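You operate a simulated robot arm through the tools that you are given. There is no shell and no other tool.

The job below is to be done with a simulated two-armed robot. You get a single attempt, and the scene is never put back.

## Task
On the pine table, fold the red-and-white checked tea towel in half and then in half again.
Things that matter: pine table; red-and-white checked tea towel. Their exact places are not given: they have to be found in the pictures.

It is judged by the outcome, as a careful person would: the job done as asked, and still so three seconds after it is handed in. It fails if anything else is knocked over, pushed out of place, dropped, spilled or broken. Flat cloth is picked up by pressing the open fingertips on it (5 to 10 N) and closing them slowly along it; thin cloth reads only 2 to 8 mm in the jaws.

## Robot
Two 6-joint arms with two-finger parallel grippers on one trunk, on a base that moves. Base frame: it is fixed to the floor where the robot stands at the start and does not move with it; the origin is under the middle of the robot, x ahead of it, y to its left, z up. Lengths are in m, angles in degrees, forces in N, time in s.
The left shoulder is at the start at [0.28, 0.185, 0.755], the right one opposite. With the tool pointing down near the work surface each hand reaches from about 0.5 to 0.92 m from the robot's upright axis, wherever it stands, measured 20 degrees to its own side. Places, roughly: pine table [2.7, 1.6, 0.8]; red-and-white checked tea towel [2.7, 1.6, 0.8]. Payload 1.57 kg a hand.
The tool frame of a hand sits at the grasp point between the pads (the TCP): z along the fingers, y along the line on which they close. The tips reach 0.03 m beyond it. Largest opening 0.08 m; finger width 0.017, thickness 0.012; the body of the gripper, 0.04 by 0.082 m, starts 0.08 m behind the TCP.
Orientation is that of the tool frame in the base frame, as a unit quaternion [w, x, y, z]. With the fingers straight down and closing along the base's y, the tool's x points along the base's -x, its y along +y and its z along -z.

## Interface
- The arms move only by the tool jog_arm. It takes "left_plan", "right_plan" or both (then of equal length, played together; a hand with none holds still); each is a list of rows, each a list of 7 numbers: the gripper command, from -1 (shut) to 1 (fully open), values between in proportion, then the shift along the tool's x, y, z in m, then the turn, a rotation vector about the tool's x, y, z in rad. In form: [[gripper, x, y, z, rx, ry, rz], ...]. A call has 1 to 20 rows; each row shifts and turns the commanded pose from where the row before left it, along the tool's axes as they then stand. A row lasts 0.2 s, in which the tool goes at most 0.05 m and 8.6 degrees; a call with a longer step from one row to the next is refused whole, and so is a gripper value outside its range. A pose out of reach is approached as far as the arm can. The call stops where the force on the tool passes 40 N (or 10 N more than at its start, if that is more) or the arm is blocked; 0.2 s more then pass. The fingers move at their own pace (about 0.153 m/s each) and stop on an object; they squeeze with about 43 N. The grip force told is the motor's: it shows also when the fingers shut on nothing. Time passes only in rows, and 0.2 s behind the last, so rows that do not move let the fingers close. The reply holds the time, the measured pose of the TCP, the force on the tool along the base axes, the opening and the grip force, in the units named above and with some noise, with the torque about the TCP (base axes, N m) and any sound that the robot's microphone picked up.
- Cameras (640 x 400 px; columns grow to the right, rows downward): "scene" is now at [0.2467, 0.0073, 1.2068]; the picture's right is [0.07, -1.00, 0.00], its down [-0.63, -0.04, -0.77] and it looks along [0.77, 0.05, -0.64] (base axes); focal length 248 px, centre (320, 200). "left" rides on the left gripper at [0.072, 0.007, -0.122] in its tool frame; the picture's right is [-0.09, 1.00, 0.00], its down [-0.84, -0.08, -0.54] and it looks along [-0.54, -0.05, 0.84] (tool axes); focal length 238 px, centre (320, 200). "right" rides on the right gripper at [0.072, -0.007, -0.122] in its tool frame; the picture's right is [0.09, 1.00, 0.00], its down [-0.84, 0.08, -0.54] and it looks along [-0.54, 0.05, 0.84] (tool axes); focal length 238 px, centre (320, 200).
- grab_frame(camera): a new picture of that camera. It takes no simulated time.
- slide_trunk(by): slides the trunk up (or, below 0, down) by that many m; the arms and the scene camera ride with it, the base frame stays. It gives what a move gives, with no picture.
- roll_base(legs): drives the robot by 1 to 6 legs, each [ahead, turn to the left] in m and degrees, along the robot's own axes; the way and the turn of a leg run together, so that a leg with both is an arc; at most 1.5 m and 180 degrees a leg. The arms and the cameras ride along, it lands a little off, and it stops where it bumps. It gives what a move gives.
- aim_head(pan, tilt): turns the head with the scene camera to pan (to the left, within 86 degrees either way) and tilt (down, from -29 to 69), counted from straight ahead of the robot. It gives what a move gives.
- probe_pixels(camera, pixels): for up to 12 pixels [column, row] of the newest picture of that camera ("zoom" is the newest enlarged one), the place [x, y, z] in the base frame of the surface seen there, good to about 0.003 m. It takes no simulated time.
- enlarge(camera, box): a new picture of the part [left, top, right, bottom] of that camera's present view, enlarged. It takes no simulated time.
- close_job(): hands the job in; it is judged then, once.

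Open the grippers and draw the arms clear of the work before you hand the job in, unless the task says otherwise.

The tools are called after ">>>" by a JSON object that holds its "fn" and its "kwargs". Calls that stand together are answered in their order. jog_arm: Moves the arms, as the interface text tells. Its arguments: {"type":"object","properties":{"left_plan":{"type":"array"},"right_plan":{"type":"array"}},"required":[]} The other tools are called the same way: slide_trunk (by) moves the trunk up or down; roll_base (legs) drives the base; aim_head (pan, tilt) turns the head that bears the scene camera; grab_frame (camera) takes a picture; probe_pixels (camera, pixels) gives the place of the surface under pixels of a picture; enlarge (camera, box) takes an enlarged picture of a part of a camera's view; close_job () hands the job in.

At the start:

```text
time: 0.0
left_ee_pos: [0.5647, 0.1886, 1.0208]
left_ee_rot: [0.0, 0.0, 1.0, 0.0]
left_contact_force: [0.1, 0.4, 0.1]
left_wrist_torque: [-0.03, 0.01, -0.01]
left_grip_width: 0.08
left_gripper_force: 0.1
right_ee_pos: [0.576, -0.2525, 1.0205]
right_ee_rot: [0.001, -0.001, 1.0, -0.001]
right_contact_force: [0.5, -0.2, -0.1]
right_wrist_torque: [0.0, -0.01, 0.02]
right_grip_width: 0.0803
right_gripper_force: 0.0
trunk travel left (down, up): [-0.45, 0.54]
robot x, y, heading: [-0.0012, -0.0011, -0.1]
head pan, tilt (commanded): [4.1, 39.5]
```

scene: 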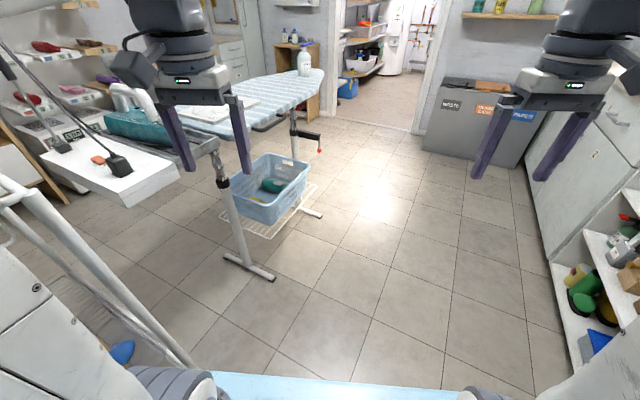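
right: 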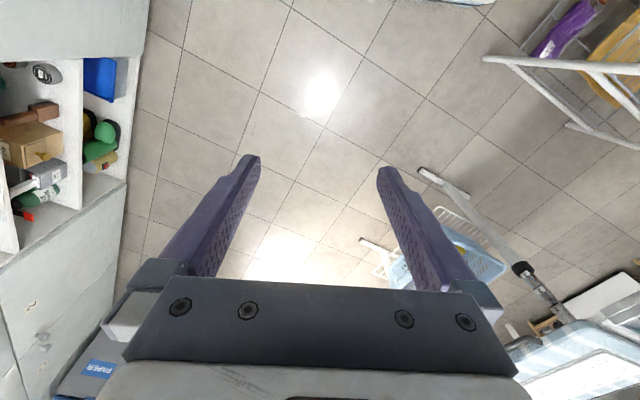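
left: 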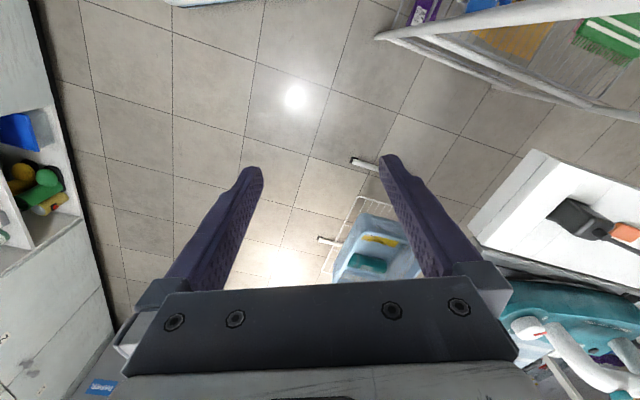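

The first scene picture shows an ironing board ahead-left (columns 180-320, rows 70-130) and no clear pine table, so I level the head and turn it toward [2.7, 1.6] to find it.

>>> {"fn": "aim_head", "kwargs": {"pan": 30, "tilt": 15}}

>>> {"fn": "grab_frame", "kwargs": {"camera": "scene"}}

```text
time: 0.9
left_ee_pos: [0.5643, 0.1866, 1.0221]
left_ee_rot: [0.0, 0.0, 1.0, 0.0]
left_contact_force: [-0.6, -0.4, -0.6]
left_wrist_torque: [-0.01, -0.03, -0.03]
left_grip_width: 0.0802
left_gripper_force: 0.0
right_ee_pos: [0.576, -0.2539, 1.021]
right_ee_rot: [0.0, 0.0, 1.0, 0.0]
right_contact_force: [-0.8, -0.7, 0.4]
right_wrist_torque: [0.0, -0.01, -0.01]
right_grip_width: 0.08
right_gripper_force: 0.1
trunk travel left (down, up): [-0.45, 0.54]
robot x, y, heading: [0.0007, -0.0019, -0.1]
head pan, tilt (commanded): [30.0, 15.0]
```

```text
taken
```

scene: 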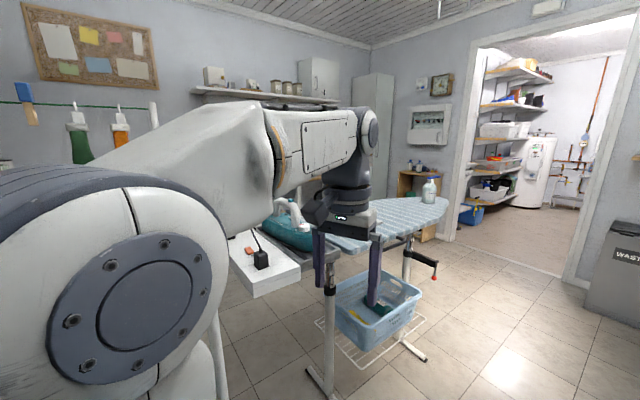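

The left arm hides the direction of the table (around column 310, row 170). I'll look at other angles to map the room before moving.

>>> {"fn": "aim_head", "kwargs": {"pan": 0, "tilt": 20}}

>>> {"fn": "grab_frame", "kwargs": {"camera": "scene"}}

>>> {"fn": "aim_head", "kwargs": {"pan": -60, "tilt": 25}}

>>> {"fn": "grab_frame", "kwargs": {"camera": "scene"}}

>>> {"fn": "aim_head", "kwargs": {"pan": 80, "tilt": 25}}

>>> {"fn": "grab_frame", "kwargs": {"camera": "scene"}}

```text
time: 1.9
left_ee_pos: [0.5638, 0.1882, 1.0206]
left_ee_rot: [0.0, 0.0, 1.0, 0.001]
left_contact_force: [0.1, 1.2, -0.2]
left_wrist_torque: [0.0, -0.04, -0.01]
left_grip_width: 0.0801
left_gripper_force: 0.1
right_ee_pos: [0.5755, -0.2529, 1.0214]
right_ee_rot: [0.0, -0.001, 1.0, 0.001]
right_contact_force: [0.1, 0.0, -0.6]
right_wrist_torque: [0.0, 0.01, -0.01]
right_grip_width: 0.0801
right_gripper_force: 0.1
trunk travel left (down, up): [-0.45, 0.54]
robot x, y, heading: [-0.0023, 0.0002, -0.1]
head pan, tilt (commanded): [0.0, 20.0]
```

```text
taken
```

scene: 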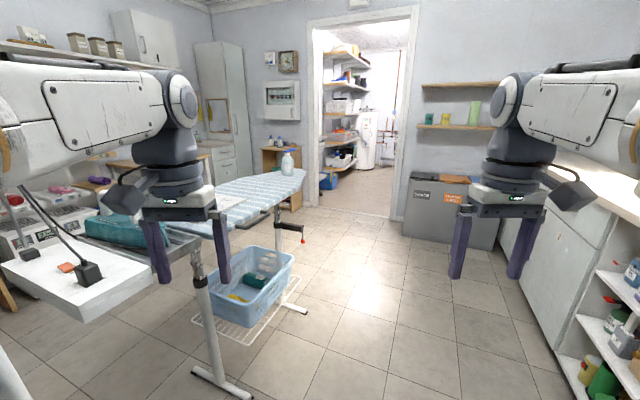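

```text
time: 3.1
left_ee_pos: [0.5648, 0.1867, 1.0209]
left_ee_rot: [0.0, 0.001, 1.0, 0.0]
left_contact_force: [0.1, 0.2, 0.2]
left_wrist_torque: [0.02, 0.01, 0.0]
left_grip_width: 0.0802
left_gripper_force: 0.0
right_ee_pos: [0.576, -0.253, 1.0205]
right_ee_rot: [0.0, -0.001, 1.0, 0.0]
right_contact_force: [-0.3, 0.2, -1.2]
right_wrist_torque: [0.02, 0.01, -0.01]
right_grip_width: 0.0799
right_gripper_force: 0.1
trunk travel left (down, up): [-0.45, 0.54]
robot x, y, heading: [0.0034, 0.001, 0.1]
head pan, tilt (commanded): [-60.0, 25.0]
```

```text
taken
```

scene: 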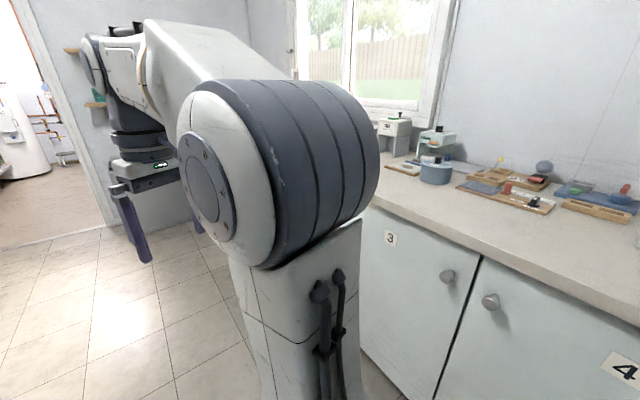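

```text
time: 5.4
left_ee_pos: [0.5653, 0.1879, 1.0194]
left_ee_rot: [0.001, 0.0, 1.0, 0.0]
left_contact_force: [-0.3, -1.4, 0.4]
left_wrist_torque: [-0.01, -0.02, 0.01]
left_grip_width: 0.0801
left_gripper_force: 0.0
right_ee_pos: [0.5756, -0.2536, 1.0213]
right_ee_rot: [0.0, 0.0, 1.0, 0.0]
right_contact_force: [0.5, 0.1, 0.1]
right_wrist_torque: [-0.03, 0.01, 0.01]
right_grip_width: 0.0801
right_gripper_force: 0.1
trunk travel left (down, up): [-0.45, 0.54]
robot x, y, heading: [0.0004, 0.0028, -0.0]
head pan, tilt (commanded): [80.0, 25.0]
```

```text
taken
```

scene: 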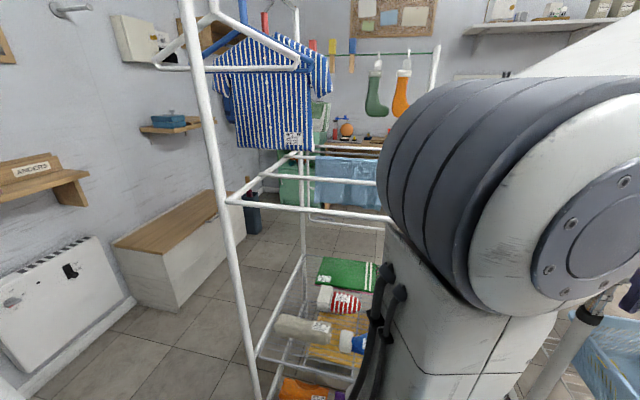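

The frame at pan 0 showed wooden edges behind the left gripper near (120,165). I aim there again, and enlarge and probe to locate the table, ironing board and doorway.

>>> {"fn": "aim_head", "kwargs": {"pan": 10, "tilt": 20}}

>>> {"fn": "grab_frame", "kwargs": {"camera": "scene"}}

>>> {"fn": "enlarge", "kwargs": {"camera": "scene", "box": [60, 80, 380, 280]}}

```text
time: 6.8
left_ee_pos: [0.5658, 0.1865, 1.02]
left_ee_rot: [0.0, 0.0, 1.0, 0.0]
left_contact_force: [-0.6, -0.1, -0.3]
left_wrist_torque: [0.02, -0.02, -0.03]
left_grip_width: 0.0799
left_gripper_force: 0.2
right_ee_pos: [0.5756, -0.2527, 1.0217]
right_ee_rot: [0.0, 0.0, 1.0, 0.0]
right_contact_force: [-0.3, 0.3, 0.9]
right_wrist_torque: [0.0, -0.03, 0.01]
right_grip_width: 0.0798
right_gripper_force: 0.0
trunk travel left (down, up): [-0.45, 0.54]
robot x, y, heading: [-0.0035, -0.0006, 0.2]
head pan, tilt (commanded): [10.0, 20.0]
```

```text
taken
```

scene: 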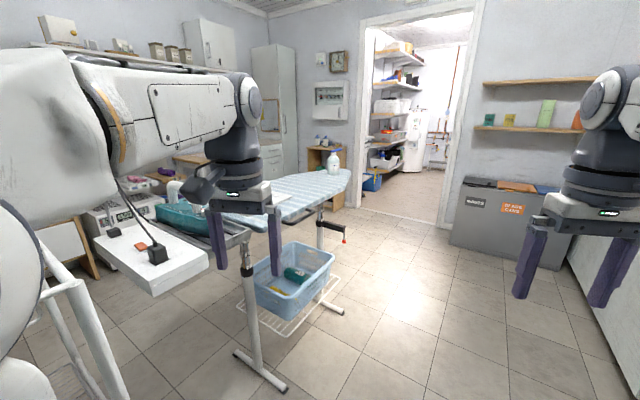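

```text
2.00 times, centred on (220, 180) of scene
```

zoom: 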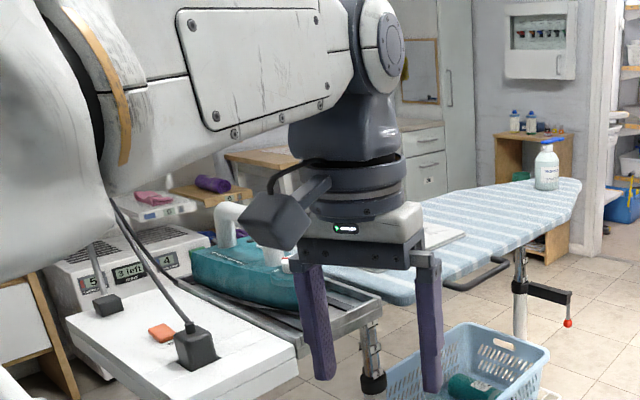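

In the zoom there's a pine-coloured edge at about (260,157) behind the left wrist, the ironing board tip at (545,190), and its leg at (370,385). I probe these to map them.

>>> {"fn": "probe_pixels", "kwargs": {"camera": "zoom", "pixels": [[240, 155], [278, 157], [300, 170], [570, 195], [545, 160], [420, 290], [220, 185], [520, 150], [430, 150], [180, 370], [90, 330], [450, 60]]}}

>>> {"fn": "probe_pixels", "kwargs": {"camera": "scene", "pixels": [[265, 383], [340, 310], [350, 180], [335, 205], [180, 290], [440, 250], [365, 185], [95, 235], [260, 275], [455, 235], [255, 205], [60, 280]]}}

```text
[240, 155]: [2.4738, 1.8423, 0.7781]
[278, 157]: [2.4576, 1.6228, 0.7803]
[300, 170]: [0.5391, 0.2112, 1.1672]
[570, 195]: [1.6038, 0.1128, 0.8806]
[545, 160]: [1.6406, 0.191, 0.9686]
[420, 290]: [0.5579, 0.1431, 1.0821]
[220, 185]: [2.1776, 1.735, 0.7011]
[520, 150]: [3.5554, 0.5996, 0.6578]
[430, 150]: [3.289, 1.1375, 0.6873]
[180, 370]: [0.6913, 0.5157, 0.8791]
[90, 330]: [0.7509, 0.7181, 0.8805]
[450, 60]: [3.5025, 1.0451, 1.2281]
```

```text
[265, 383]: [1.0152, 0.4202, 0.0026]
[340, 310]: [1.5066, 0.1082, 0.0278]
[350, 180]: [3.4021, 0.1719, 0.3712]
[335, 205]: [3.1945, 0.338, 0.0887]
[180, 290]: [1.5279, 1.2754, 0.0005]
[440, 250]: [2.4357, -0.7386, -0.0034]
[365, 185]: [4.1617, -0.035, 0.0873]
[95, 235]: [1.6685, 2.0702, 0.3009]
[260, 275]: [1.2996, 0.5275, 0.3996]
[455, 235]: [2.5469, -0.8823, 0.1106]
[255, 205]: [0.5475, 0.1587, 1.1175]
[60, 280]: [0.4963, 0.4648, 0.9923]
```

The table top is at z≈0.78 with an edge near (2.46, 1.62–1.84), so I need to drive round the tip of the ironing board (1.6, 0.1). I check clearance around the robot's base by looking down left and right.

>>> {"fn": "aim_head", "kwargs": {"pan": 45, "tilt": 60}}

>>> {"fn": "grab_frame", "kwargs": {"camera": "scene"}}

>>> {"fn": "probe_pixels", "kwargs": {"camera": "scene", "pixels": [[320, 200], [200, 200], [100, 200], [320, 300], [200, 300], [100, 300], [320, 100], [200, 100], [450, 100], [450, 200], [450, 300], [560, 300]]}}

>>> {"fn": "aim_head", "kwargs": {"pan": -40, "tilt": 50}}

>>> {"fn": "grab_frame", "kwargs": {"camera": "scene"}}

>>> {"fn": "probe_pixels", "kwargs": {"camera": "scene", "pixels": [[320, 200], [200, 200], [100, 200], [320, 300], [200, 300], [100, 300], [320, 100], [200, 100], [450, 100], [450, 200], [450, 300], [560, 300]]}}

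```text
time: 7.9
left_ee_pos: [0.5652, 0.1884, 1.0199]
left_ee_rot: [0.0, 0.0, 1.0, 0.0]
left_contact_force: [-0.5, -0.3, 0.1]
left_wrist_torque: [0.01, -0.03, -0.01]
left_grip_width: 0.0798
left_gripper_force: 0.1
right_ee_pos: [0.5753, -0.2532, 1.0213]
right_ee_rot: [0.0, 0.0, 1.0, 0.0]
right_contact_force: [0.1, -0.1, -0.3]
right_wrist_torque: [0.0, 0.0, -0.02]
right_grip_width: 0.0801
right_gripper_force: 0.0
trunk travel left (down, up): [-0.45, 0.54]
robot x, y, heading: [0.0015, -0.0013, 0.0]
head pan, tilt (commanded): [45.0, 60.0]
```

```text
taken
```

scene: 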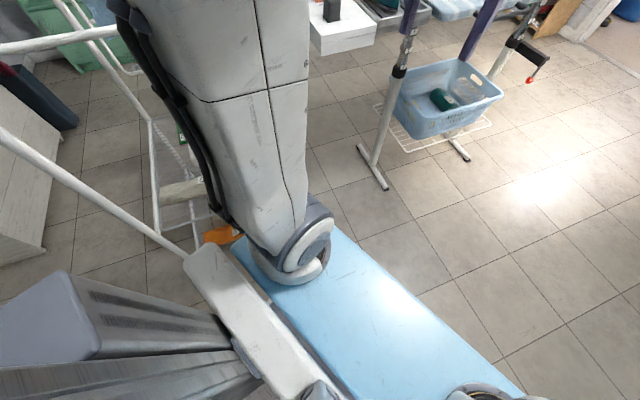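

```text
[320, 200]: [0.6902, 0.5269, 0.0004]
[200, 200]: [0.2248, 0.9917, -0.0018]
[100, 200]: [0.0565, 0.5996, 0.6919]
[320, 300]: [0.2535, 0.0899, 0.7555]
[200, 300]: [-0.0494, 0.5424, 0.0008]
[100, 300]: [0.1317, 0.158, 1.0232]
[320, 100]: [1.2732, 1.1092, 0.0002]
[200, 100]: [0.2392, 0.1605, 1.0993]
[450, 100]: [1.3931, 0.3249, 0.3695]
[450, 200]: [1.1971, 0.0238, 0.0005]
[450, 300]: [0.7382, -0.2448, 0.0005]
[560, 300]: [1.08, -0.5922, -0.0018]
```

```text
time: 9.4
left_ee_pos: [0.5641, 0.1884, 1.0197]
left_ee_rot: [0.0, 0.0, 1.0, 0.0]
left_contact_force: [0.0, -0.4, -0.3]
left_wrist_torque: [0.01, 0.02, -0.04]
left_grip_width: 0.08
left_gripper_force: 0.0
right_ee_pos: [0.5753, -0.2538, 1.0206]
right_ee_rot: [0.0, 0.0, 1.0, 0.001]
right_contact_force: [-0.1, 1.1, 0.1]
right_wrist_torque: [-0.02, 0.02, -0.01]
right_grip_width: 0.0801
right_gripper_force: 0.1
trunk travel left (down, up): [-0.45, 0.54]
robot x, y, heading: [-0.0007, 0.0006, -0.3]
head pan, tilt (commanded): [-40.0, 50.0]
```

```text
taken
```

scene: 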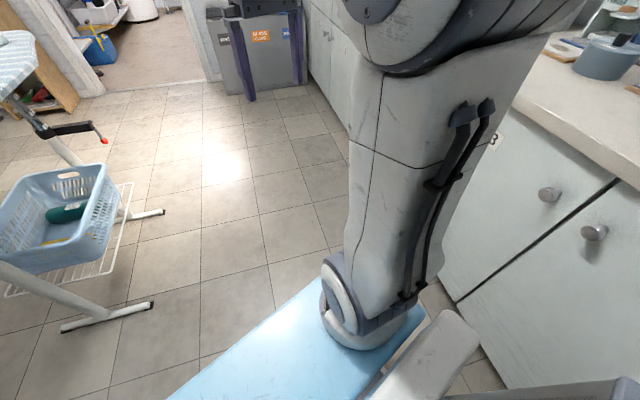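

```text
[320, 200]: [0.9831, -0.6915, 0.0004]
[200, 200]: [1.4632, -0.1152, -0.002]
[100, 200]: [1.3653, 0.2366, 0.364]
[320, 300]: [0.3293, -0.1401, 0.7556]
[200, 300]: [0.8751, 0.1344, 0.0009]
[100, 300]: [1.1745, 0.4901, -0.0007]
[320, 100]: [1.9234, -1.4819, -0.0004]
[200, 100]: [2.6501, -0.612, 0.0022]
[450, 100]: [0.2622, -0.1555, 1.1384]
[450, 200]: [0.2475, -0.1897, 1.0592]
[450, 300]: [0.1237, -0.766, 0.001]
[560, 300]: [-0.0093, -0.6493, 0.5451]
```

The floor ahead-right is free: the ironing-board feet reach about (1.03,0.32) and (1.42,0.0), and the bins start near (2.5,-0.9). I drive a gentle right arc then straight, to about (1.4,-0.6).

>>> {"fn": "roll_base", "kwargs": {"legs": [[0.7, -30], [0.85, 0]]}}

>>> {"fn": "aim_head", "kwargs": {"pan": 55, "tilt": 20}}

>>> {"fn": "grab_frame", "kwargs": {"camera": "scene"}}

>>> {"fn": "aim_head", "kwargs": {"pan": 10, "tilt": 30}}

>>> {"fn": "grab_frame", "kwargs": {"camera": "scene"}}

```text
time: 17.4
left_ee_pos: [1.9855, -0.7353, 1.0203]
left_ee_rot: [0.0, 0.262, 0.965, 0.0]
left_contact_force: [0.6, -0.1, 0.5]
left_wrist_torque: [0.02, -0.01, -0.03]
left_grip_width: 0.08
left_gripper_force: 0.1
right_ee_pos: [1.7728, -1.1216, 1.0217]
right_ee_rot: [0.0, 0.261, 0.965, 0.0]
right_contact_force: [0.0, 0.6, -0.6]
right_wrist_torque: [0.03, 0.0, 0.0]
right_grip_width: 0.0801
right_gripper_force: 0.0
trunk travel left (down, up): [-0.45, 0.54]
robot x, y, heading: [1.4033, -0.6132, -30.3]
head pan, tilt (commanded): [-40.0, 50.0]
```

```text
time: 19.1
left_ee_pos: [1.9869, -0.7358, 1.0199]
left_ee_rot: [0.0, 0.262, 0.965, -0.001]
left_contact_force: [0.1, 0.7, -0.1]
left_wrist_torque: [-0.01, 0.02, -0.02]
left_grip_width: 0.0799
left_gripper_force: 0.1
right_ee_pos: [1.7731, -1.1215, 1.0213]
right_ee_rot: [-0.001, 0.262, 0.965, 0.0]
right_contact_force: [0.2, -0.1, 0.0]
right_wrist_torque: [0.01, 0.01, 0.01]
right_grip_width: 0.08
right_gripper_force: 0.0
trunk travel left (down, up): [-0.45, 0.54]
robot x, y, heading: [1.4035, -0.6128, -30.1]
head pan, tilt (commanded): [55.0, 20.0]
```

```text
taken
```

scene: 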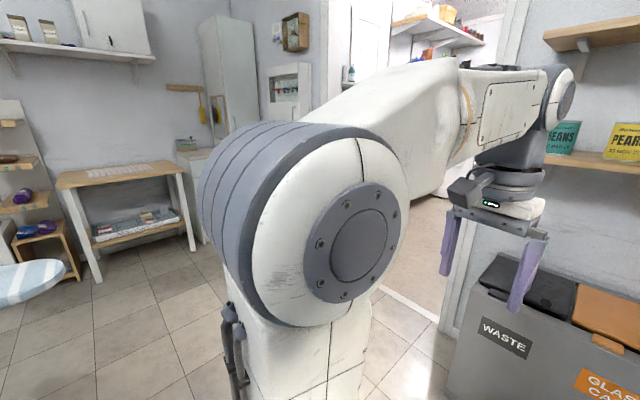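

```text
time: 20.2
left_ee_pos: [1.9853, -0.7355, 1.0212]
left_ee_rot: [0.0, 0.261, 0.965, 0.0]
left_contact_force: [0.2, -0.3, -0.1]
left_wrist_torque: [0.03, 0.0, -0.02]
left_grip_width: 0.0801
left_gripper_force: 0.1
right_ee_pos: [1.7728, -1.1215, 1.0202]
right_ee_rot: [-0.001, 0.262, 0.965, 0.0]
right_contact_force: [0.3, -0.8, 0.5]
right_wrist_torque: [-0.04, 0.02, 0.02]
right_grip_width: 0.0797
right_gripper_force: 0.2
trunk travel left (down, up): [-0.45, 0.54]
robot x, y, heading: [1.4031, -0.6161, -30.3]
head pan, tilt (commanded): [10.0, 30.0]
```

```text
taken
```

scene: 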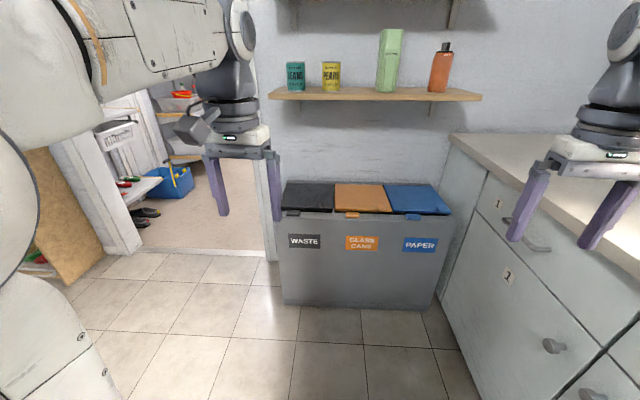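

The pine table appears in the pan-55 frame at columns 55–190, rows 160–280, with something pale on it. I aim the head there for a better view.

>>> {"fn": "aim_head", "kwargs": {"pan": 82, "tilt": 20}}

>>> {"fn": "grab_frame", "kwargs": {"camera": "scene"}}

>>> {"fn": "enlarge", "kwargs": {"camera": "scene", "box": [200, 100, 400, 300]}}

```text
time: 21.7
left_ee_pos: [1.986, -0.7356, 1.0205]
left_ee_rot: [0.0, 0.261, 0.965, 0.0]
left_contact_force: [-0.3, -0.3, -0.1]
left_wrist_torque: [0.0, 0.01, 0.02]
left_grip_width: 0.0803
left_gripper_force: 0.2
right_ee_pos: [1.7721, -1.1218, 1.0211]
right_ee_rot: [0.0, 0.262, 0.965, -0.001]
right_contact_force: [-0.4, 0.7, -0.6]
right_wrist_torque: [0.03, 0.03, 0.01]
right_grip_width: 0.0798
right_gripper_force: 0.1
trunk travel left (down, up): [-0.45, 0.54]
robot x, y, heading: [1.4041, -0.6123, -30.2]
head pan, tilt (commanded): [82.0, 20.0]
```

```text
taken
```

scene: 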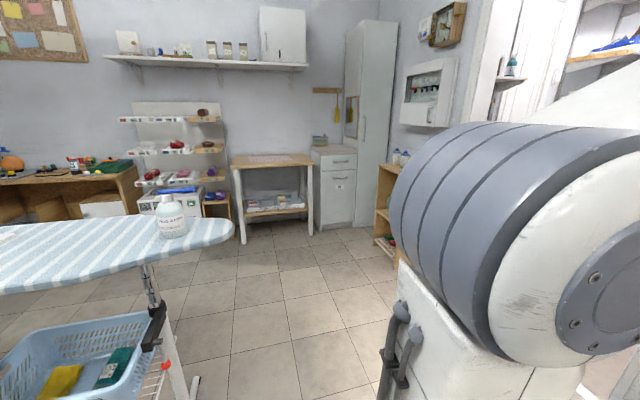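

```text
2.00 times, centred on (300, 200) of scene
```

zoom: 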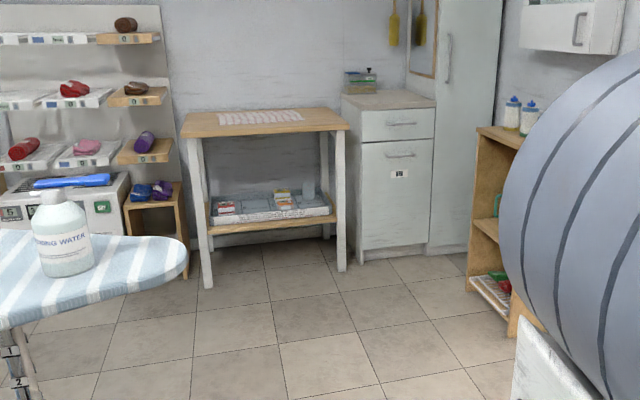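

The table stands against the far wall with its front open; the towel lies at zoom (220–300, 118). I probe the table's corners and towel.

>>> {"fn": "probe_pixels", "kwargs": {"camera": "zoom", "pixels": [[185, 132], [344, 127], [195, 115], [325, 110], [260, 116], [225, 122], [298, 118], [225, 113], [295, 111], [207, 285], [341, 268], [350, 100]]}}

>>> {"fn": "probe_pixels", "kwargs": {"camera": "scene", "pixels": [[175, 195], [225, 235], [265, 65], [200, 55], [195, 395], [170, 365], [320, 250], [260, 330], [390, 245], [180, 205], [300, 70], [230, 225]]}}

```text
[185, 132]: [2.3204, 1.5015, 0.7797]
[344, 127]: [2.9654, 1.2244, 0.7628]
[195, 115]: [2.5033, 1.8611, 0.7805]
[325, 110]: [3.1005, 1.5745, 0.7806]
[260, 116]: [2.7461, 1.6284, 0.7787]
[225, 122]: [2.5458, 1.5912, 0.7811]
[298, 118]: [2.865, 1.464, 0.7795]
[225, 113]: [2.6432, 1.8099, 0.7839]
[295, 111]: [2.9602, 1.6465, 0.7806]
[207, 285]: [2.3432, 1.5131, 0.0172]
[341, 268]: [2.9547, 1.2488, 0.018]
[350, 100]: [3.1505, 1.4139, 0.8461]
```

```text
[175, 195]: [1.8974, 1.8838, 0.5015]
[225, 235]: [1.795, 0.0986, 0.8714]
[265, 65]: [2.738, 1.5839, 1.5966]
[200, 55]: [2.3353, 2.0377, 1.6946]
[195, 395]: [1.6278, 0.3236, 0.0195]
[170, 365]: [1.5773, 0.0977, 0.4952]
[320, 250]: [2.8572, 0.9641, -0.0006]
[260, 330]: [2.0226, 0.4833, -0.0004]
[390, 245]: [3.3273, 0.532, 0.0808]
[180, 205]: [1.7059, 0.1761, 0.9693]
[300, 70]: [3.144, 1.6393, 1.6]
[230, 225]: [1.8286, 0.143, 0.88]
```

Table front corners are about (2.32,1.50) and (2.97,1.22), so it faces heading ≈67°, and the ironing board tip is at (1.83,0.14). I drive around via (2.5,-0.2) to about (2.45,0.55), facing the table.

>>> {"fn": "roll_base", "kwargs": {"legs": [[0, 50.8], [1.17, 0]]}}

>>> {"fn": "roll_base", "kwargs": {"legs": [[0, 73], [0.75, 0], [0, -27]]}}

>>> {"fn": "aim_head", "kwargs": {"pan": 0, "tilt": 35}}

>>> {"fn": "grab_frame", "kwargs": {"camera": "scene"}}

```text
time: 29.8
left_ee_pos: [2.9459, 0.1621, 1.0213]
left_ee_rot: [0.0, -0.178, 0.984, 0.0]
left_contact_force: [-0.3, -0.3, -0.5]
left_wrist_torque: [-0.02, 0.02, 0.0]
left_grip_width: 0.0798
left_gripper_force: 0.0
right_ee_pos: [3.1094, -0.2473, 1.0207]
right_ee_rot: [0.0, -0.178, 0.984, 0.0]
right_contact_force: [0.2, -0.7, 0.4]
right_wrist_torque: [0.01, -0.02, 0.01]
right_grip_width: 0.08
right_gripper_force: 0.1
trunk travel left (down, up): [-0.45, 0.54]
robot x, y, heading: [2.4825, -0.2087, 20.2]
head pan, tilt (commanded): [82.0, 20.0]
```

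```text
time: 38.4
left_ee_pos: [2.5067, 1.1161, 1.0208]
left_ee_rot: [0.001, -0.541, 0.841, 0.0]
left_contact_force: [0.8, 0.0, 0.5]
left_wrist_torque: [0.0, 0.03, 0.01]
left_grip_width: 0.0801
left_gripper_force: 0.1
right_ee_pos: [2.911, 0.9437, 1.0222]
right_ee_rot: [0.0, -0.541, 0.841, 0.0]
right_contact_force: [-0.7, -0.2, -0.3]
right_wrist_torque: [-0.02, 0.04, 0.0]
right_grip_width: 0.08
right_gripper_force: 0.1
trunk travel left (down, up): [-0.45, 0.54]
robot x, y, heading: [2.4435, 0.5249, 65.3]
head pan, tilt (commanded): [82.0, 20.0]
```

```text
time: 39.9
left_ee_pos: [2.5062, 1.1165, 1.0213]
left_ee_rot: [-0.001, -0.541, 0.841, 0.001]
left_contact_force: [-0.1, -0.8, 0.5]
left_wrist_torque: [0.02, -0.02, 0.0]
left_grip_width: 0.0799
left_gripper_force: 0.0
right_ee_pos: [2.9114, 0.9426, 1.021]
right_ee_rot: [0.0, -0.541, 0.841, -0.001]
right_contact_force: [0.2, 0.6, 0.3]
right_wrist_torque: [-0.03, 0.02, -0.04]
right_grip_width: 0.08
right_gripper_force: 0.1
trunk travel left (down, up): [-0.45, 0.54]
robot x, y, heading: [2.4458, 0.5216, 65.4]
head pan, tilt (commanded): [0.0, 35.0]
```

```text
taken
```

scene: 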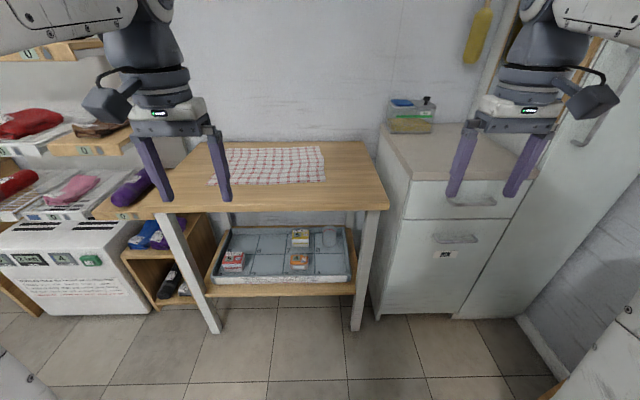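

The robot now faces the table; the red-and-white towel lies at columns 210–325, rows 147–187. I enlarge it and probe its corners and the table's corners.

>>> {"fn": "enlarge", "kwargs": {"camera": "scene", "box": [140, 120, 400, 280]}}

>>> {"fn": "probe_pixels", "kwargs": {"camera": "scene", "pixels": [[150, 210], [387, 207], [360, 143], [210, 184], [325, 180], [320, 147], [226, 149], [265, 165], [170, 200], [270, 209], [410, 120], [180, 50]]}}

```text
2.46 times, centred on (270, 200) of scene
```

zoom: 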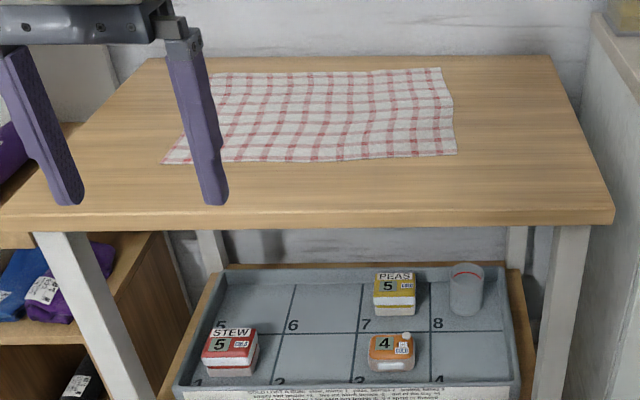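

```text
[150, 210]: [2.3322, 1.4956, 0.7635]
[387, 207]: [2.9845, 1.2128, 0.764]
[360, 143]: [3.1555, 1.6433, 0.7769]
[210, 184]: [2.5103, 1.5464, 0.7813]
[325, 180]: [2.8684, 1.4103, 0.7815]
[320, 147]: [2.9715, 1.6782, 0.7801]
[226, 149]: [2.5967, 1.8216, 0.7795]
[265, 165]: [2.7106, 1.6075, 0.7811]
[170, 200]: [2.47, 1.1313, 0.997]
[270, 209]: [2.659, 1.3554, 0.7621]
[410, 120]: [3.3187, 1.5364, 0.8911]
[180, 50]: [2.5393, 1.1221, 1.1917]
```

Towel corners: FL (2.510,1.546), FR (2.868,1.410), BR (2.972,1.678), BL (2.597,1.822), about 0.39 × 0.28 m. I look straight down to measure how far the robot's front sticks out before driving close.

>>> {"fn": "aim_head", "kwargs": {"pan": 0, "tilt": 69}}

>>> {"fn": "grab_frame", "kwargs": {"camera": "scene"}}

>>> {"fn": "probe_pixels", "kwargs": {"camera": "scene", "pixels": [[320, 300], [320, 280], [320, 260], [320, 240], [320, 220], [320, 200], [320, 180], [320, 380], [250, 300], [400, 300], [150, 300], [480, 300]]}}

```text
time: 40.9
left_ee_pos: [2.506, 1.1165, 1.0208]
left_ee_rot: [0.0, -0.541, 0.841, 0.0]
left_contact_force: [0.0, -0.2, 0.2]
left_wrist_torque: [-0.03, 0.03, 0.01]
left_grip_width: 0.0801
left_gripper_force: 0.2
right_ee_pos: [2.9109, 0.9435, 1.022]
right_ee_rot: [0.0, -0.541, 0.841, 0.0]
right_contact_force: [-0.4, -0.4, 0.2]
right_wrist_torque: [0.0, 0.01, 0.0]
right_grip_width: 0.0802
right_gripper_force: 0.0
trunk travel left (down, up): [-0.45, 0.54]
robot x, y, heading: [2.4426, 0.5256, 65.3]
head pan, tilt (commanded): [0.0, 68.8]
```

```text
taken
```

scene: 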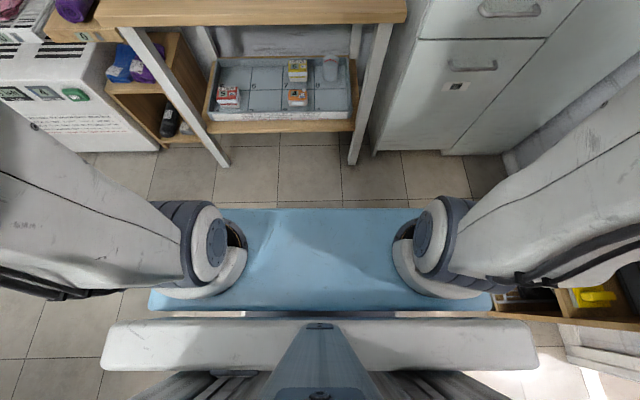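

```text
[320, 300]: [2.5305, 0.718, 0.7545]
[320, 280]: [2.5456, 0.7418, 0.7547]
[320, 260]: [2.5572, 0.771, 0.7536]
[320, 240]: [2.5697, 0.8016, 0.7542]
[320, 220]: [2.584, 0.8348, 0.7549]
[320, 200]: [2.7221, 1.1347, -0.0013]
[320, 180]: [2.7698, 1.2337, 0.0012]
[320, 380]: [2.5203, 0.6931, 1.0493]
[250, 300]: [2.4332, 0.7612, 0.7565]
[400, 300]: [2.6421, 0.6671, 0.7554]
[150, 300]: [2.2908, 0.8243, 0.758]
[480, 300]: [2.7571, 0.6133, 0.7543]
```

The plate at shoulder height ends about 0.36 m ahead of the axis. I check with the wrist cameras whether any part of the base sticks out further below it.

>>> {"fn": "grab_frame", "kwargs": {"camera": "left"}}

>>> {"fn": "grab_frame", "kwargs": {"camera": "right"}}

>>> {"fn": "probe_pixels", "kwargs": {"camera": "left", "pixels": [[195, 2], [170, 2], [225, 2], [320, 5], [100, 5], [450, 5]]}}

>>> {"fn": "probe_pixels", "kwargs": {"camera": "right", "pixels": [[430, 2], [470, 2], [390, 2], [320, 5], [200, 5], [550, 5]]}}

```text
taken
```

left: 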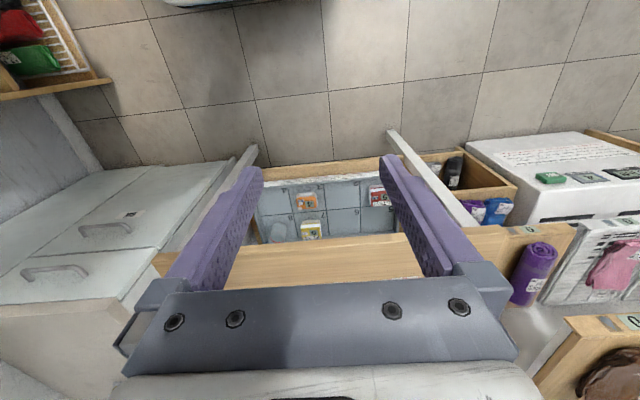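

```text
taken
```

right: 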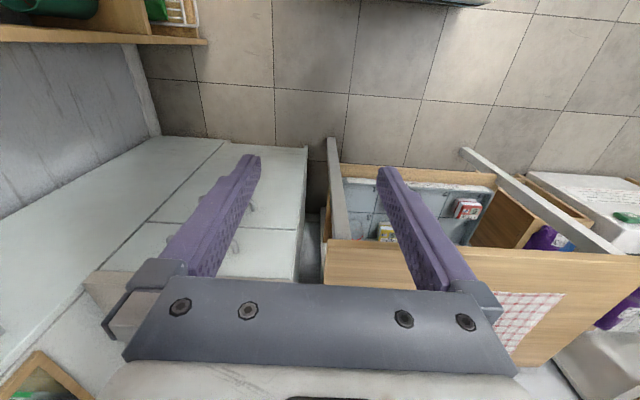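

```text
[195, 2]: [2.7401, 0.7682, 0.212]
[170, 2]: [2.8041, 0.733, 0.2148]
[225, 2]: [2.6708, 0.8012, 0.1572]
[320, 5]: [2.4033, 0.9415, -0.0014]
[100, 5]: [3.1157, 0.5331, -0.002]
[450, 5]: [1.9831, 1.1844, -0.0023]
```

```text
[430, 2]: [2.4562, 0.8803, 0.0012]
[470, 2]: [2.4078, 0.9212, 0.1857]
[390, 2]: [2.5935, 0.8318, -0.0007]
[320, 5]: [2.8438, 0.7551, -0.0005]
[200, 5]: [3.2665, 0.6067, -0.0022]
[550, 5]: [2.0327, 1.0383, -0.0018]
```

The base front is only ~0.35 m ahead of the axis, so I can stand with the table edge ~0.45 m away. I shift left and re-align to heading ~69.5° while still clear of the table.

>>> {"fn": "roll_base", "kwargs": {"legs": [[0, 40], [0.2, 0], [0, -35.8]]}}

>>> {"fn": "aim_head", "kwargs": {"pan": 0, "tilt": 45}}

>>> {"fn": "grab_frame", "kwargs": {"camera": "scene"}}

```text
time: 46.0
left_ee_pos: [2.4234, 1.3121, 1.021]
left_ee_rot: [0.0, -0.563, 0.826, 0.0]
left_contact_force: [0.8, -0.6, -0.3]
left_wrist_torque: [0.03, -0.01, 0.0]
left_grip_width: 0.08
left_gripper_force: 0.0
right_ee_pos: [2.8376, 1.1603, 1.0212]
right_ee_rot: [0.0, -0.564, 0.826, 0.0]
right_contact_force: [-0.7, -0.4, 0.4]
right_wrist_torque: [0.01, -0.01, 0.0]
right_grip_width: 0.08
right_gripper_force: 0.1
trunk travel left (down, up): [-0.45, 0.54]
robot x, y, heading: [2.3905, 0.7152, 68.4]
head pan, tilt (commanded): [0.0, 68.8]
```

```text
time: 46.9
left_ee_pos: [2.4236, 1.3115, 1.0203]
left_ee_rot: [0.0, -0.564, 0.826, 0.0]
left_contact_force: [-0.7, 0.1, 0.9]
left_wrist_torque: [-0.01, 0.01, 0.01]
left_grip_width: 0.0798
left_gripper_force: 0.0
right_ee_pos: [2.8367, 1.1601, 1.0206]
right_ee_rot: [0.0, -0.563, 0.826, 0.0]
right_contact_force: [0.3, 0.1, 0.4]
right_wrist_torque: [0.0, -0.01, 0.01]
right_grip_width: 0.08
right_gripper_force: 0.1
trunk travel left (down, up): [-0.45, 0.54]
robot x, y, heading: [2.3884, 0.7147, 68.1]
head pan, tilt (commanded): [0.0, 45.0]
```

```text
taken
```

scene: 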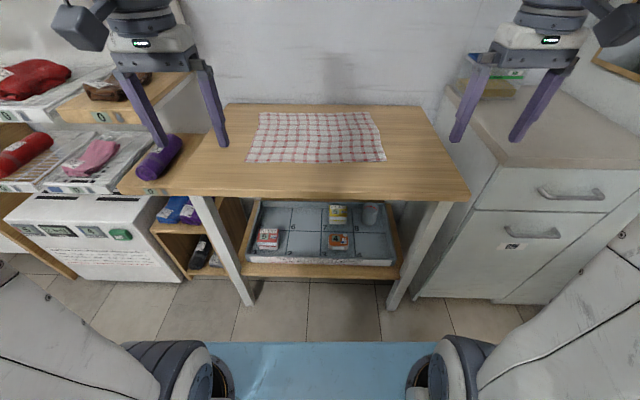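

The towel is now centred (columns 247–387, rows 112–163). I probe its corners, then drive straight 0.24 m closer.

>>> {"fn": "probe_pixels", "kwargs": {"camera": "scene", "pixels": [[250, 160], [383, 160], [368, 114], [265, 114], [315, 137], [180, 190], [465, 193], [425, 107], [230, 106], [320, 195]]}}

>>> {"fn": "roll_base", "kwargs": {"legs": [[0.24, 0]]}}

>>> {"fn": "aim_head", "kwargs": {"pan": 0, "tilt": 50}}

>>> {"fn": "grab_frame", "kwargs": {"camera": "scene"}}

```text
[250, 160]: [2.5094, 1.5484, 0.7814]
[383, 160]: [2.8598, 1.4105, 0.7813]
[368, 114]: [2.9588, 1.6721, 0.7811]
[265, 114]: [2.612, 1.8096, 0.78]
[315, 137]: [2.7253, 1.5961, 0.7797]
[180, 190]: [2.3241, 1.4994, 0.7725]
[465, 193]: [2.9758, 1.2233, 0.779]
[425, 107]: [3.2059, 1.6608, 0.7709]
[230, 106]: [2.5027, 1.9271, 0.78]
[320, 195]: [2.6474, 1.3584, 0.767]
```

```text
time: 48.7
left_ee_pos: [2.5199, 1.5386, 1.0203]
left_ee_rot: [0.0, -0.559, 0.829, 0.0]
left_contact_force: [0.2, 0.2, -0.7]
left_wrist_torque: [0.0, 0.02, -0.03]
left_grip_width: 0.0801
left_gripper_force: 0.0
right_ee_pos: [2.9322, 1.382, 1.0192]
right_ee_rot: [0.001, -0.559, 0.829, -0.001]
right_contact_force: [-0.8, -0.1, -0.4]
right_wrist_torque: [-0.02, -0.03, 0.0]
right_grip_width: 0.0803
right_gripper_force: 0.0
trunk travel left (down, up): [-0.45, 0.54]
robot x, y, heading: [2.4863, 0.9453, 67.7]
head pan, tilt (commanded): [0.0, 45.0]
```

```text
time: 49.4
left_ee_pos: [2.5206, 1.5384, 1.0207]
left_ee_rot: [0.0, -0.56, 0.829, 0.0]
left_contact_force: [0.0, -0.3, -0.1]
left_wrist_torque: [0.01, 0.05, -0.05]
left_grip_width: 0.0802
left_gripper_force: 0.0
right_ee_pos: [2.9322, 1.3831, 1.0207]
right_ee_rot: [0.0, -0.559, 0.829, 0.0]
right_contact_force: [0.2, 0.4, 0.4]
right_wrist_torque: [-0.01, -0.01, -0.02]
right_grip_width: 0.0801
right_gripper_force: 0.0
trunk travel left (down, up): [-0.45, 0.54]
robot x, y, heading: [2.4846, 0.9428, 67.6]
head pan, tilt (commanded): [0.0, 50.0]
```

```text
taken
```

scene: 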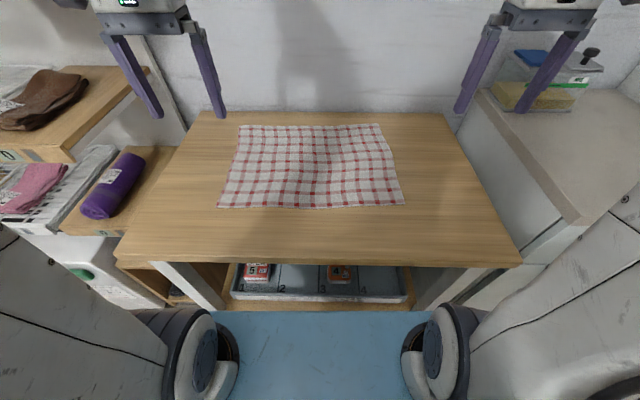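

The robot stands at (2.485, 0.944), heading 67.6°, with the whole towel in view (columns 217–405, rows 123–210). I enlarge it to locate the corners accurately.

>>> {"fn": "enlarge", "kwargs": {"camera": "scene", "box": [200, 105, 420, 243]}}

>>> {"fn": "probe_pixels", "kwargs": {"camera": "scene", "pixels": [[219, 206], [311, 208], [403, 203], [393, 165], [379, 125], [310, 126], [240, 127], [230, 165], [311, 170], [118, 255], [520, 257], [320, 258]]}}

```text
2.90 times, centred on (310, 174) of scene
```

zoom: 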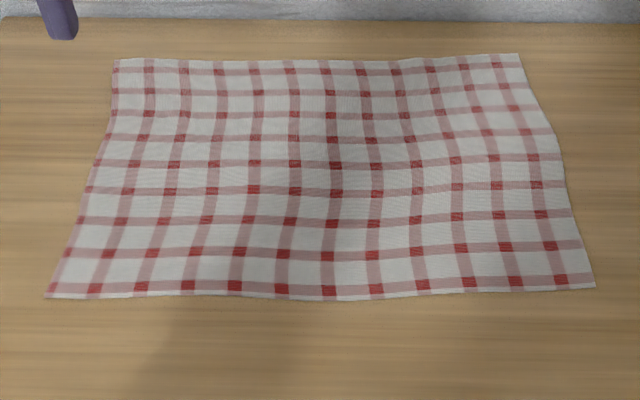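

```text
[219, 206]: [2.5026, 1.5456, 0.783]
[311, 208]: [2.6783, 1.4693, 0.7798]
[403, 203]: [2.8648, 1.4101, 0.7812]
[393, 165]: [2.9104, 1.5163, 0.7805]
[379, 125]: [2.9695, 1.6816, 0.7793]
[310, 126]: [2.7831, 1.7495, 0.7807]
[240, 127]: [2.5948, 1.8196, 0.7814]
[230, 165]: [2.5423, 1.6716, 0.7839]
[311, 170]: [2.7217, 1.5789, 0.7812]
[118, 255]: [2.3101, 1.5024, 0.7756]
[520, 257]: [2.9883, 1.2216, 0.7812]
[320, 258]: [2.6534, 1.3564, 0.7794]
```

Corners measured: FL (2.500,1.543), FR (2.867,1.408), BR (2.972,1.684), BL (2.593,1.822). I bring both hands above the front corners (about 3.5 cm in from the sides, 1.3 cm from the front edge), half-open, and lower to ~3 cm over the cloth.

>>> {"fn": "jog_arm", "kwargs": {"left_plan": [[0, -0.0035, -0.0049, 0, 0, 0, 0], [0, -0.0035, -0.0049, 0, 0, 0, 0], [0, -0.0035, -0.0049, 0, 0, 0, 0], [0, 0, 0, 0.045, 0, 0, 0], [0, 0, 0, 0.045, 0, 0, 0], [0, 0, 0, 0.045, 0, 0, 0], [0, 0, 0, 0.045, 0, 0, 0], [0, 0, 0, 0, 0, 0, 0]], "right_plan": [[0, -0.0037, 0.0354, 0, 0, 0, 0], [0, -0.0037, 0.0354, 0, 0, 0, 0], [0, -0.0037, 0.0354, 0, 0, 0, 0], [0, 0, 0, 0.045, 0, 0, 0], [0, 0, 0, 0.045, 0, 0, 0], [0, 0, 0, 0.045, 0, 0, 0], [0, 0, 0, 0.045, 0, 0, 0], [0, 0, 0, 0, 0, 0, 0]]}}

>>> {"fn": "grab_frame", "kwargs": {"camera": "left"}}

>>> {"fn": "grab_frame", "kwargs": {"camera": "right"}}

>>> {"fn": "grab_frame", "kwargs": {"camera": "scene"}}

```text
time: 51.2
left_ee_pos: [2.5348, 1.5427, 0.8419]
left_ee_rot: [-0.001, -0.56, 0.829, 0.0]
left_contact_force: [-0.8, -0.5, 0.4]
left_wrist_torque: [0.01, 0.01, 0.0]
left_grip_width: 0.0402
left_gripper_force: 0.1
right_ee_pos: [2.8395, 1.4347, 0.839]
right_ee_rot: [0.0, -0.559, 0.829, 0.0]
right_contact_force: [-0.2, -0.3, -0.3]
right_wrist_torque: [0.0, 0.05, -0.04]
right_grip_width: 0.0401
right_gripper_force: 0.2
trunk travel left (down, up): [-0.45, 0.54]
robot x, y, heading: [2.4864, 0.9458, 67.9]
head pan, tilt (commanded): [0.0, 50.0]
```

```text
taken
```

left: 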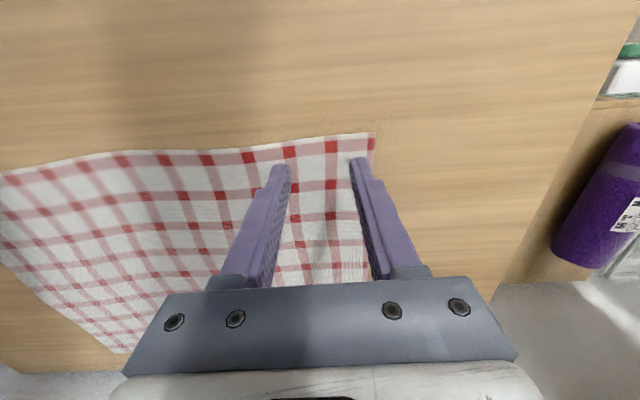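

```text
taken
```

right: 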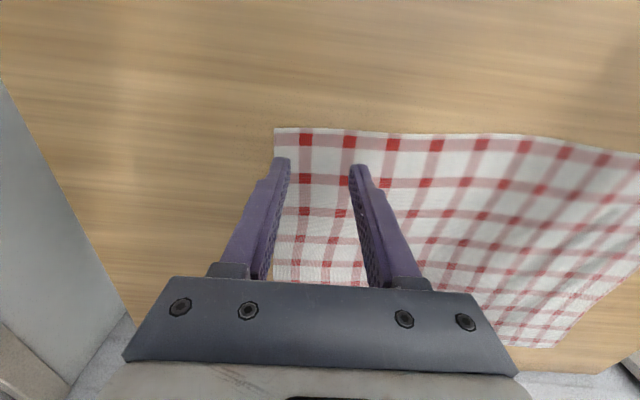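

```text
taken
```

scene: 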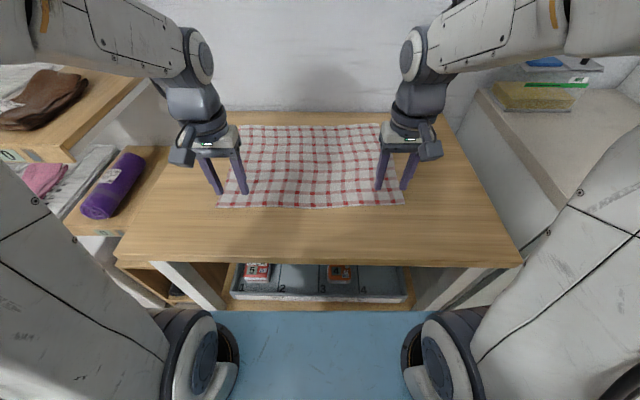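

Both hands are over the front corners: tips will land ~1.2 cm inside the front edge (left) and ~1.7 cm (right). I nudge the right hand 3 mm back and 4 mm in, then descend to just above contact.

>>> {"fn": "jog_arm", "kwargs": {"left_plan": [[0, 0, 0, 0.009, 0, 0, 0], [0, 0, 0, 0.009, 0, 0, 0], [0, 0, 0, 0.006, 0, 0, 0], [0, 0, 0, 0, 0, 0, 0]], "right_plan": [[0, 0.003, 0.004, 0.008, 0, 0, 0], [0, 0, 0, 0.008, 0, 0, 0], [0, 0, 0, 0.006, 0, 0, 0], [0, 0, 0, 0, 0, 0, 0]]}}

```text
time: 52.2
left_ee_pos: [2.5367, 1.5412, 0.8164]
left_ee_rot: [0.001, -0.559, 0.829, 0.0]
left_contact_force: [0.7, 0.8, 0.2]
left_wrist_torque: [-0.01, 0.01, 0.0]
left_grip_width: 0.04
left_gripper_force: 0.1
right_ee_pos: [2.8346, 1.4316, 0.8182]
right_ee_rot: [0.0, -0.56, 0.829, 0.0]
right_contact_force: [1.0, -0.4, 0.2]
right_wrist_torque: [0.01, 0.03, 0.01]
right_grip_width: 0.0402
right_gripper_force: 0.0
trunk travel left (down, up): [-0.45, 0.54]
robot x, y, heading: [2.485, 0.9441, 67.7]
head pan, tilt (commanded): [0.0, 50.0]
```

No contact yet (forces under 1 N) with TCPs at 0.816 and 0.818. I step down in small increments, left 5 mm and right 6 mm total, and watch the force.

>>> {"fn": "jog_arm", "kwargs": {"left_plan": [[0, 0, 0, 0.002, 0, 0, 0], [0, 0, 0, 0.001, 0, 0, 0], [0, 0, 0, 0.001, 0, 0, 0], [0, 0, 0, 0, 0, 0, 0]], "right_plan": [[0, 0, 0, 0.003, 0, 0, 0], [0, 0, 0, 0.002, 0, 0, 0], [0, 0, 0, 0.001, 0, 0, 0], [0, 0, 0, 0, 0, 0, 0]]}}

```text
time: 53.2
left_ee_pos: [2.5384, 1.5414, 0.8117]
left_ee_rot: [0.0, -0.559, 0.829, 0.0]
left_contact_force: [-0.6, 0.2, 0.5]
left_wrist_torque: [0.01, 0.03, -0.01]
left_grip_width: 0.0397
left_gripper_force: 0.0
right_ee_pos: [2.8335, 1.4314, 0.8137]
right_ee_rot: [0.0, -0.56, 0.829, 0.0]
right_contact_force: [-0.4, -0.2, 0.2]
right_wrist_torque: [0.01, 0.0, -0.01]
right_grip_width: 0.04
right_gripper_force: 0.2
trunk travel left (down, up): [-0.45, 0.54]
robot x, y, heading: [2.4823, 0.9445, 67.8]
head pan, tilt (commanded): [0.0, 50.0]
```

Still no contact force at TCP 0.812/0.813. I continue down in 1 mm steps.

>>> {"fn": "jog_arm", "kwargs": {"left_plan": [[0, 0, 0, 0.001, 0, 0, 0], [0, 0, 0, 0.001, 0, 0, 0], [0, 0, 0, 0, 0, 0, 0]], "right_plan": [[0, 0, 0, 0.001, 0, 0, 0], [0, 0, 0, 0.001, 0, 0, 0], [0, 0, 0, 0, 0, 0, 0]]}}

```text
time: 54.0
left_ee_pos: [2.5379, 1.5415, 0.8109]
left_ee_rot: [0.001, -0.559, 0.829, 0.001]
left_contact_force: [0.9, -2.8, 12.6]
left_wrist_torque: [-0.11, -0.02, 0.03]
left_grip_width: 0.0397
left_gripper_force: 0.0
right_ee_pos: [2.8334, 1.4315, 0.8113]
right_ee_rot: [0.001, -0.559, 0.829, 0.001]
right_contact_force: [-0.1, 1.4, 3.9]
right_wrist_torque: [0.03, -0.01, 0.0]
right_grip_width: 0.0402
right_gripper_force: 0.1
trunk travel left (down, up): [-0.45, 0.54]
robot x, y, heading: [2.4846, 0.9431, 68.4]
head pan, tilt (commanded): [0.0, 50.0]
```

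Contact: left presses at 12.6 N and right at 3.9 N. I ease the left by 0.5 mm and press the right 0.4 mm more to get both into 5–10 N.

>>> {"fn": "jog_arm", "kwargs": {"left_plan": [[0, 0, 0, -0.0005, 0, 0, 0], [0, 0, 0, 0, 0, 0, 0]], "right_plan": [[0, 0, 0, 0.0004, 0, 0, 0], [0, 0, 0, 0, 0, 0, 0]]}}

```text
time: 54.6
left_ee_pos: [2.5378, 1.5426, 0.8117]
left_ee_rot: [0.001, -0.559, 0.829, 0.001]
left_contact_force: [3.5, -3.2, 12.8]
left_wrist_torque: [-0.08, -0.11, 0.02]
left_grip_width: 0.0399
left_gripper_force: 0.2
right_ee_pos: [2.8346, 1.4317, 0.812]
right_ee_rot: [0.0, -0.559, 0.829, 0.0]
right_contact_force: [1.1, 1.3, 7.3]
right_wrist_torque: [0.02, -0.05, -0.01]
right_grip_width: 0.0398
right_gripper_force: 0.1
trunk travel left (down, up): [-0.45, 0.54]
robot x, y, heading: [2.4846, 0.9414, 67.6]
head pan, tilt (commanded): [0.0, 50.0]
```

Right is at 7.3 N, left still 12.8 N with some side force. I raise the left another 0.6 mm.

>>> {"fn": "jog_arm", "kwargs": {"left_plan": [[0, 0, 0, -0.0006, 0, 0, 0], [0, 0, 0, 0, 0, 0, 0]]}}

```text
time: 55.2
left_ee_pos: [2.5386, 1.5418, 0.8113]
left_ee_rot: [0.0, -0.56, 0.829, 0.0]
left_contact_force: [0.9, -0.3, 5.3]
left_wrist_torque: [0.02, -0.07, -0.01]
left_grip_width: 0.04
left_gripper_force: 0.1
right_ee_pos: [2.833, 1.4312, 0.8105]
right_ee_rot: [0.0, -0.559, 0.829, 0.0]
right_contact_force: [1.0, 1.9, 13.8]
right_wrist_torque: [0.05, -0.02, -0.02]
right_grip_width: 0.04
right_gripper_force: 0.0
trunk travel left (down, up): [-0.45, 0.54]
robot x, y, heading: [2.482, 0.9475, 67.6]
head pan, tilt (commanded): [0.0, 50.0]
```

Right crept up to 13.8 N while left is 5.3 N. I ease the right 0.5 mm and begin slowly closing both hands along the cloth.

>>> {"fn": "jog_arm", "kwargs": {"left_plan": [[0, 0, 0, 0, 0, 0, 0], [-0.1, 0, 0, 0, 0, 0, 0], [-0.2, 0, 0, 0, 0, 0, 0], [-0.3, 0, 0, 0, 0, 0, 0]], "right_plan": [[0, 0, 0, -0.0005, 0, 0, 0], [-0.1, 0, 0, 0, 0, 0, 0], [-0.2, 0, 0, 0, 0, 0, 0], [-0.3, 0, 0, 0, 0, 0, 0]]}}

>>> {"fn": "grab_frame", "kwargs": {"camera": "left"}}

>>> {"fn": "grab_frame", "kwargs": {"camera": "right"}}

```text
time: 56.2
left_ee_pos: [2.536, 1.5423, 0.8118]
left_ee_rot: [0.0, -0.559, 0.829, 0.001]
left_contact_force: [-0.9, -0.3, 1.1]
left_wrist_torque: [-0.04, -0.01, 0.02]
left_grip_width: 0.0274
left_gripper_force: 0.1
right_ee_pos: [2.8328, 1.4315, 0.8109]
right_ee_rot: [0.001, -0.559, 0.829, -0.001]
right_contact_force: [-1.5, -0.8, 16.6]
right_wrist_torque: [-0.05, 0.04, 0.0]
right_grip_width: 0.0286
right_gripper_force: 0.7
trunk travel left (down, up): [-0.45, 0.54]
robot x, y, heading: [2.4825, 0.9439, 67.8]
head pan, tilt (commanded): [0.0, 50.0]
```

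```text
taken
```

left: 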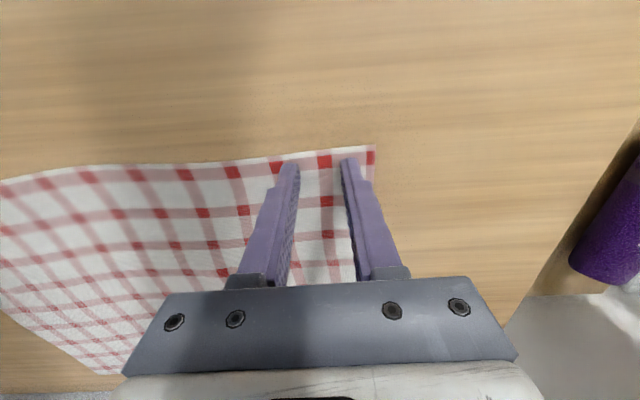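

```text
taken
```

right: 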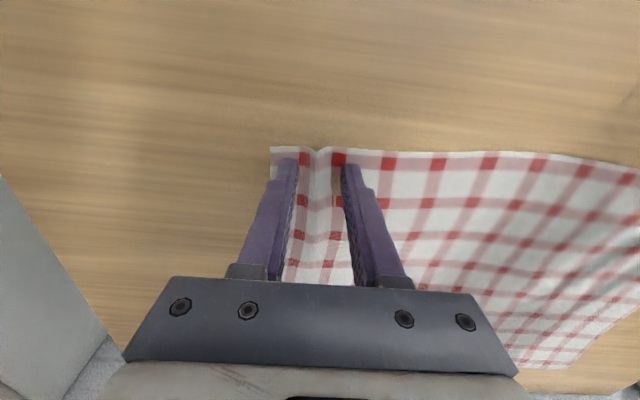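

The right shows a pleat rising between the tips (320,155), while the left lost pressure (1.1 N) and slid over the cloth. I press the left 0.7 mm and relax the right 0.5 mm, holding the openings.

>>> {"fn": "jog_arm", "kwargs": {"left_plan": [[-0.3, 0, 0, 0.0007, 0, 0, 0], [-0.3, 0, 0, 0, 0, 0, 0], [-0.3, 0, 0, 0, 0, 0, 0]], "right_plan": [[-0.3, 0, 0, -0.0005, 0, 0, 0], [-0.3, 0, 0, 0, 0, 0, 0], [-0.3, 0, 0, 0, 0, 0, 0]]}}

```text
time: 57.0
left_ee_pos: [2.5365, 1.5419, 0.8114]
left_ee_rot: [0.0, -0.56, 0.829, 0.0]
left_contact_force: [0.3, 0.3, 1.2]
left_wrist_torque: [0.05, 0.0, -0.02]
left_grip_width: 0.0276
left_gripper_force: 0.1
right_ee_pos: [2.8343, 1.4312, 0.8108]
right_ee_rot: [0.0, -0.56, 0.829, 0.0]
right_contact_force: [-0.7, 1.1, 5.2]
right_wrist_torque: [0.03, 0.02, 0.04]
right_grip_width: 0.028
right_gripper_force: 0.0
trunk travel left (down, up): [-0.45, 0.54]
robot x, y, heading: [2.485, 0.943, 67.9]
head pan, tilt (commanded): [0.0, 50.0]
```

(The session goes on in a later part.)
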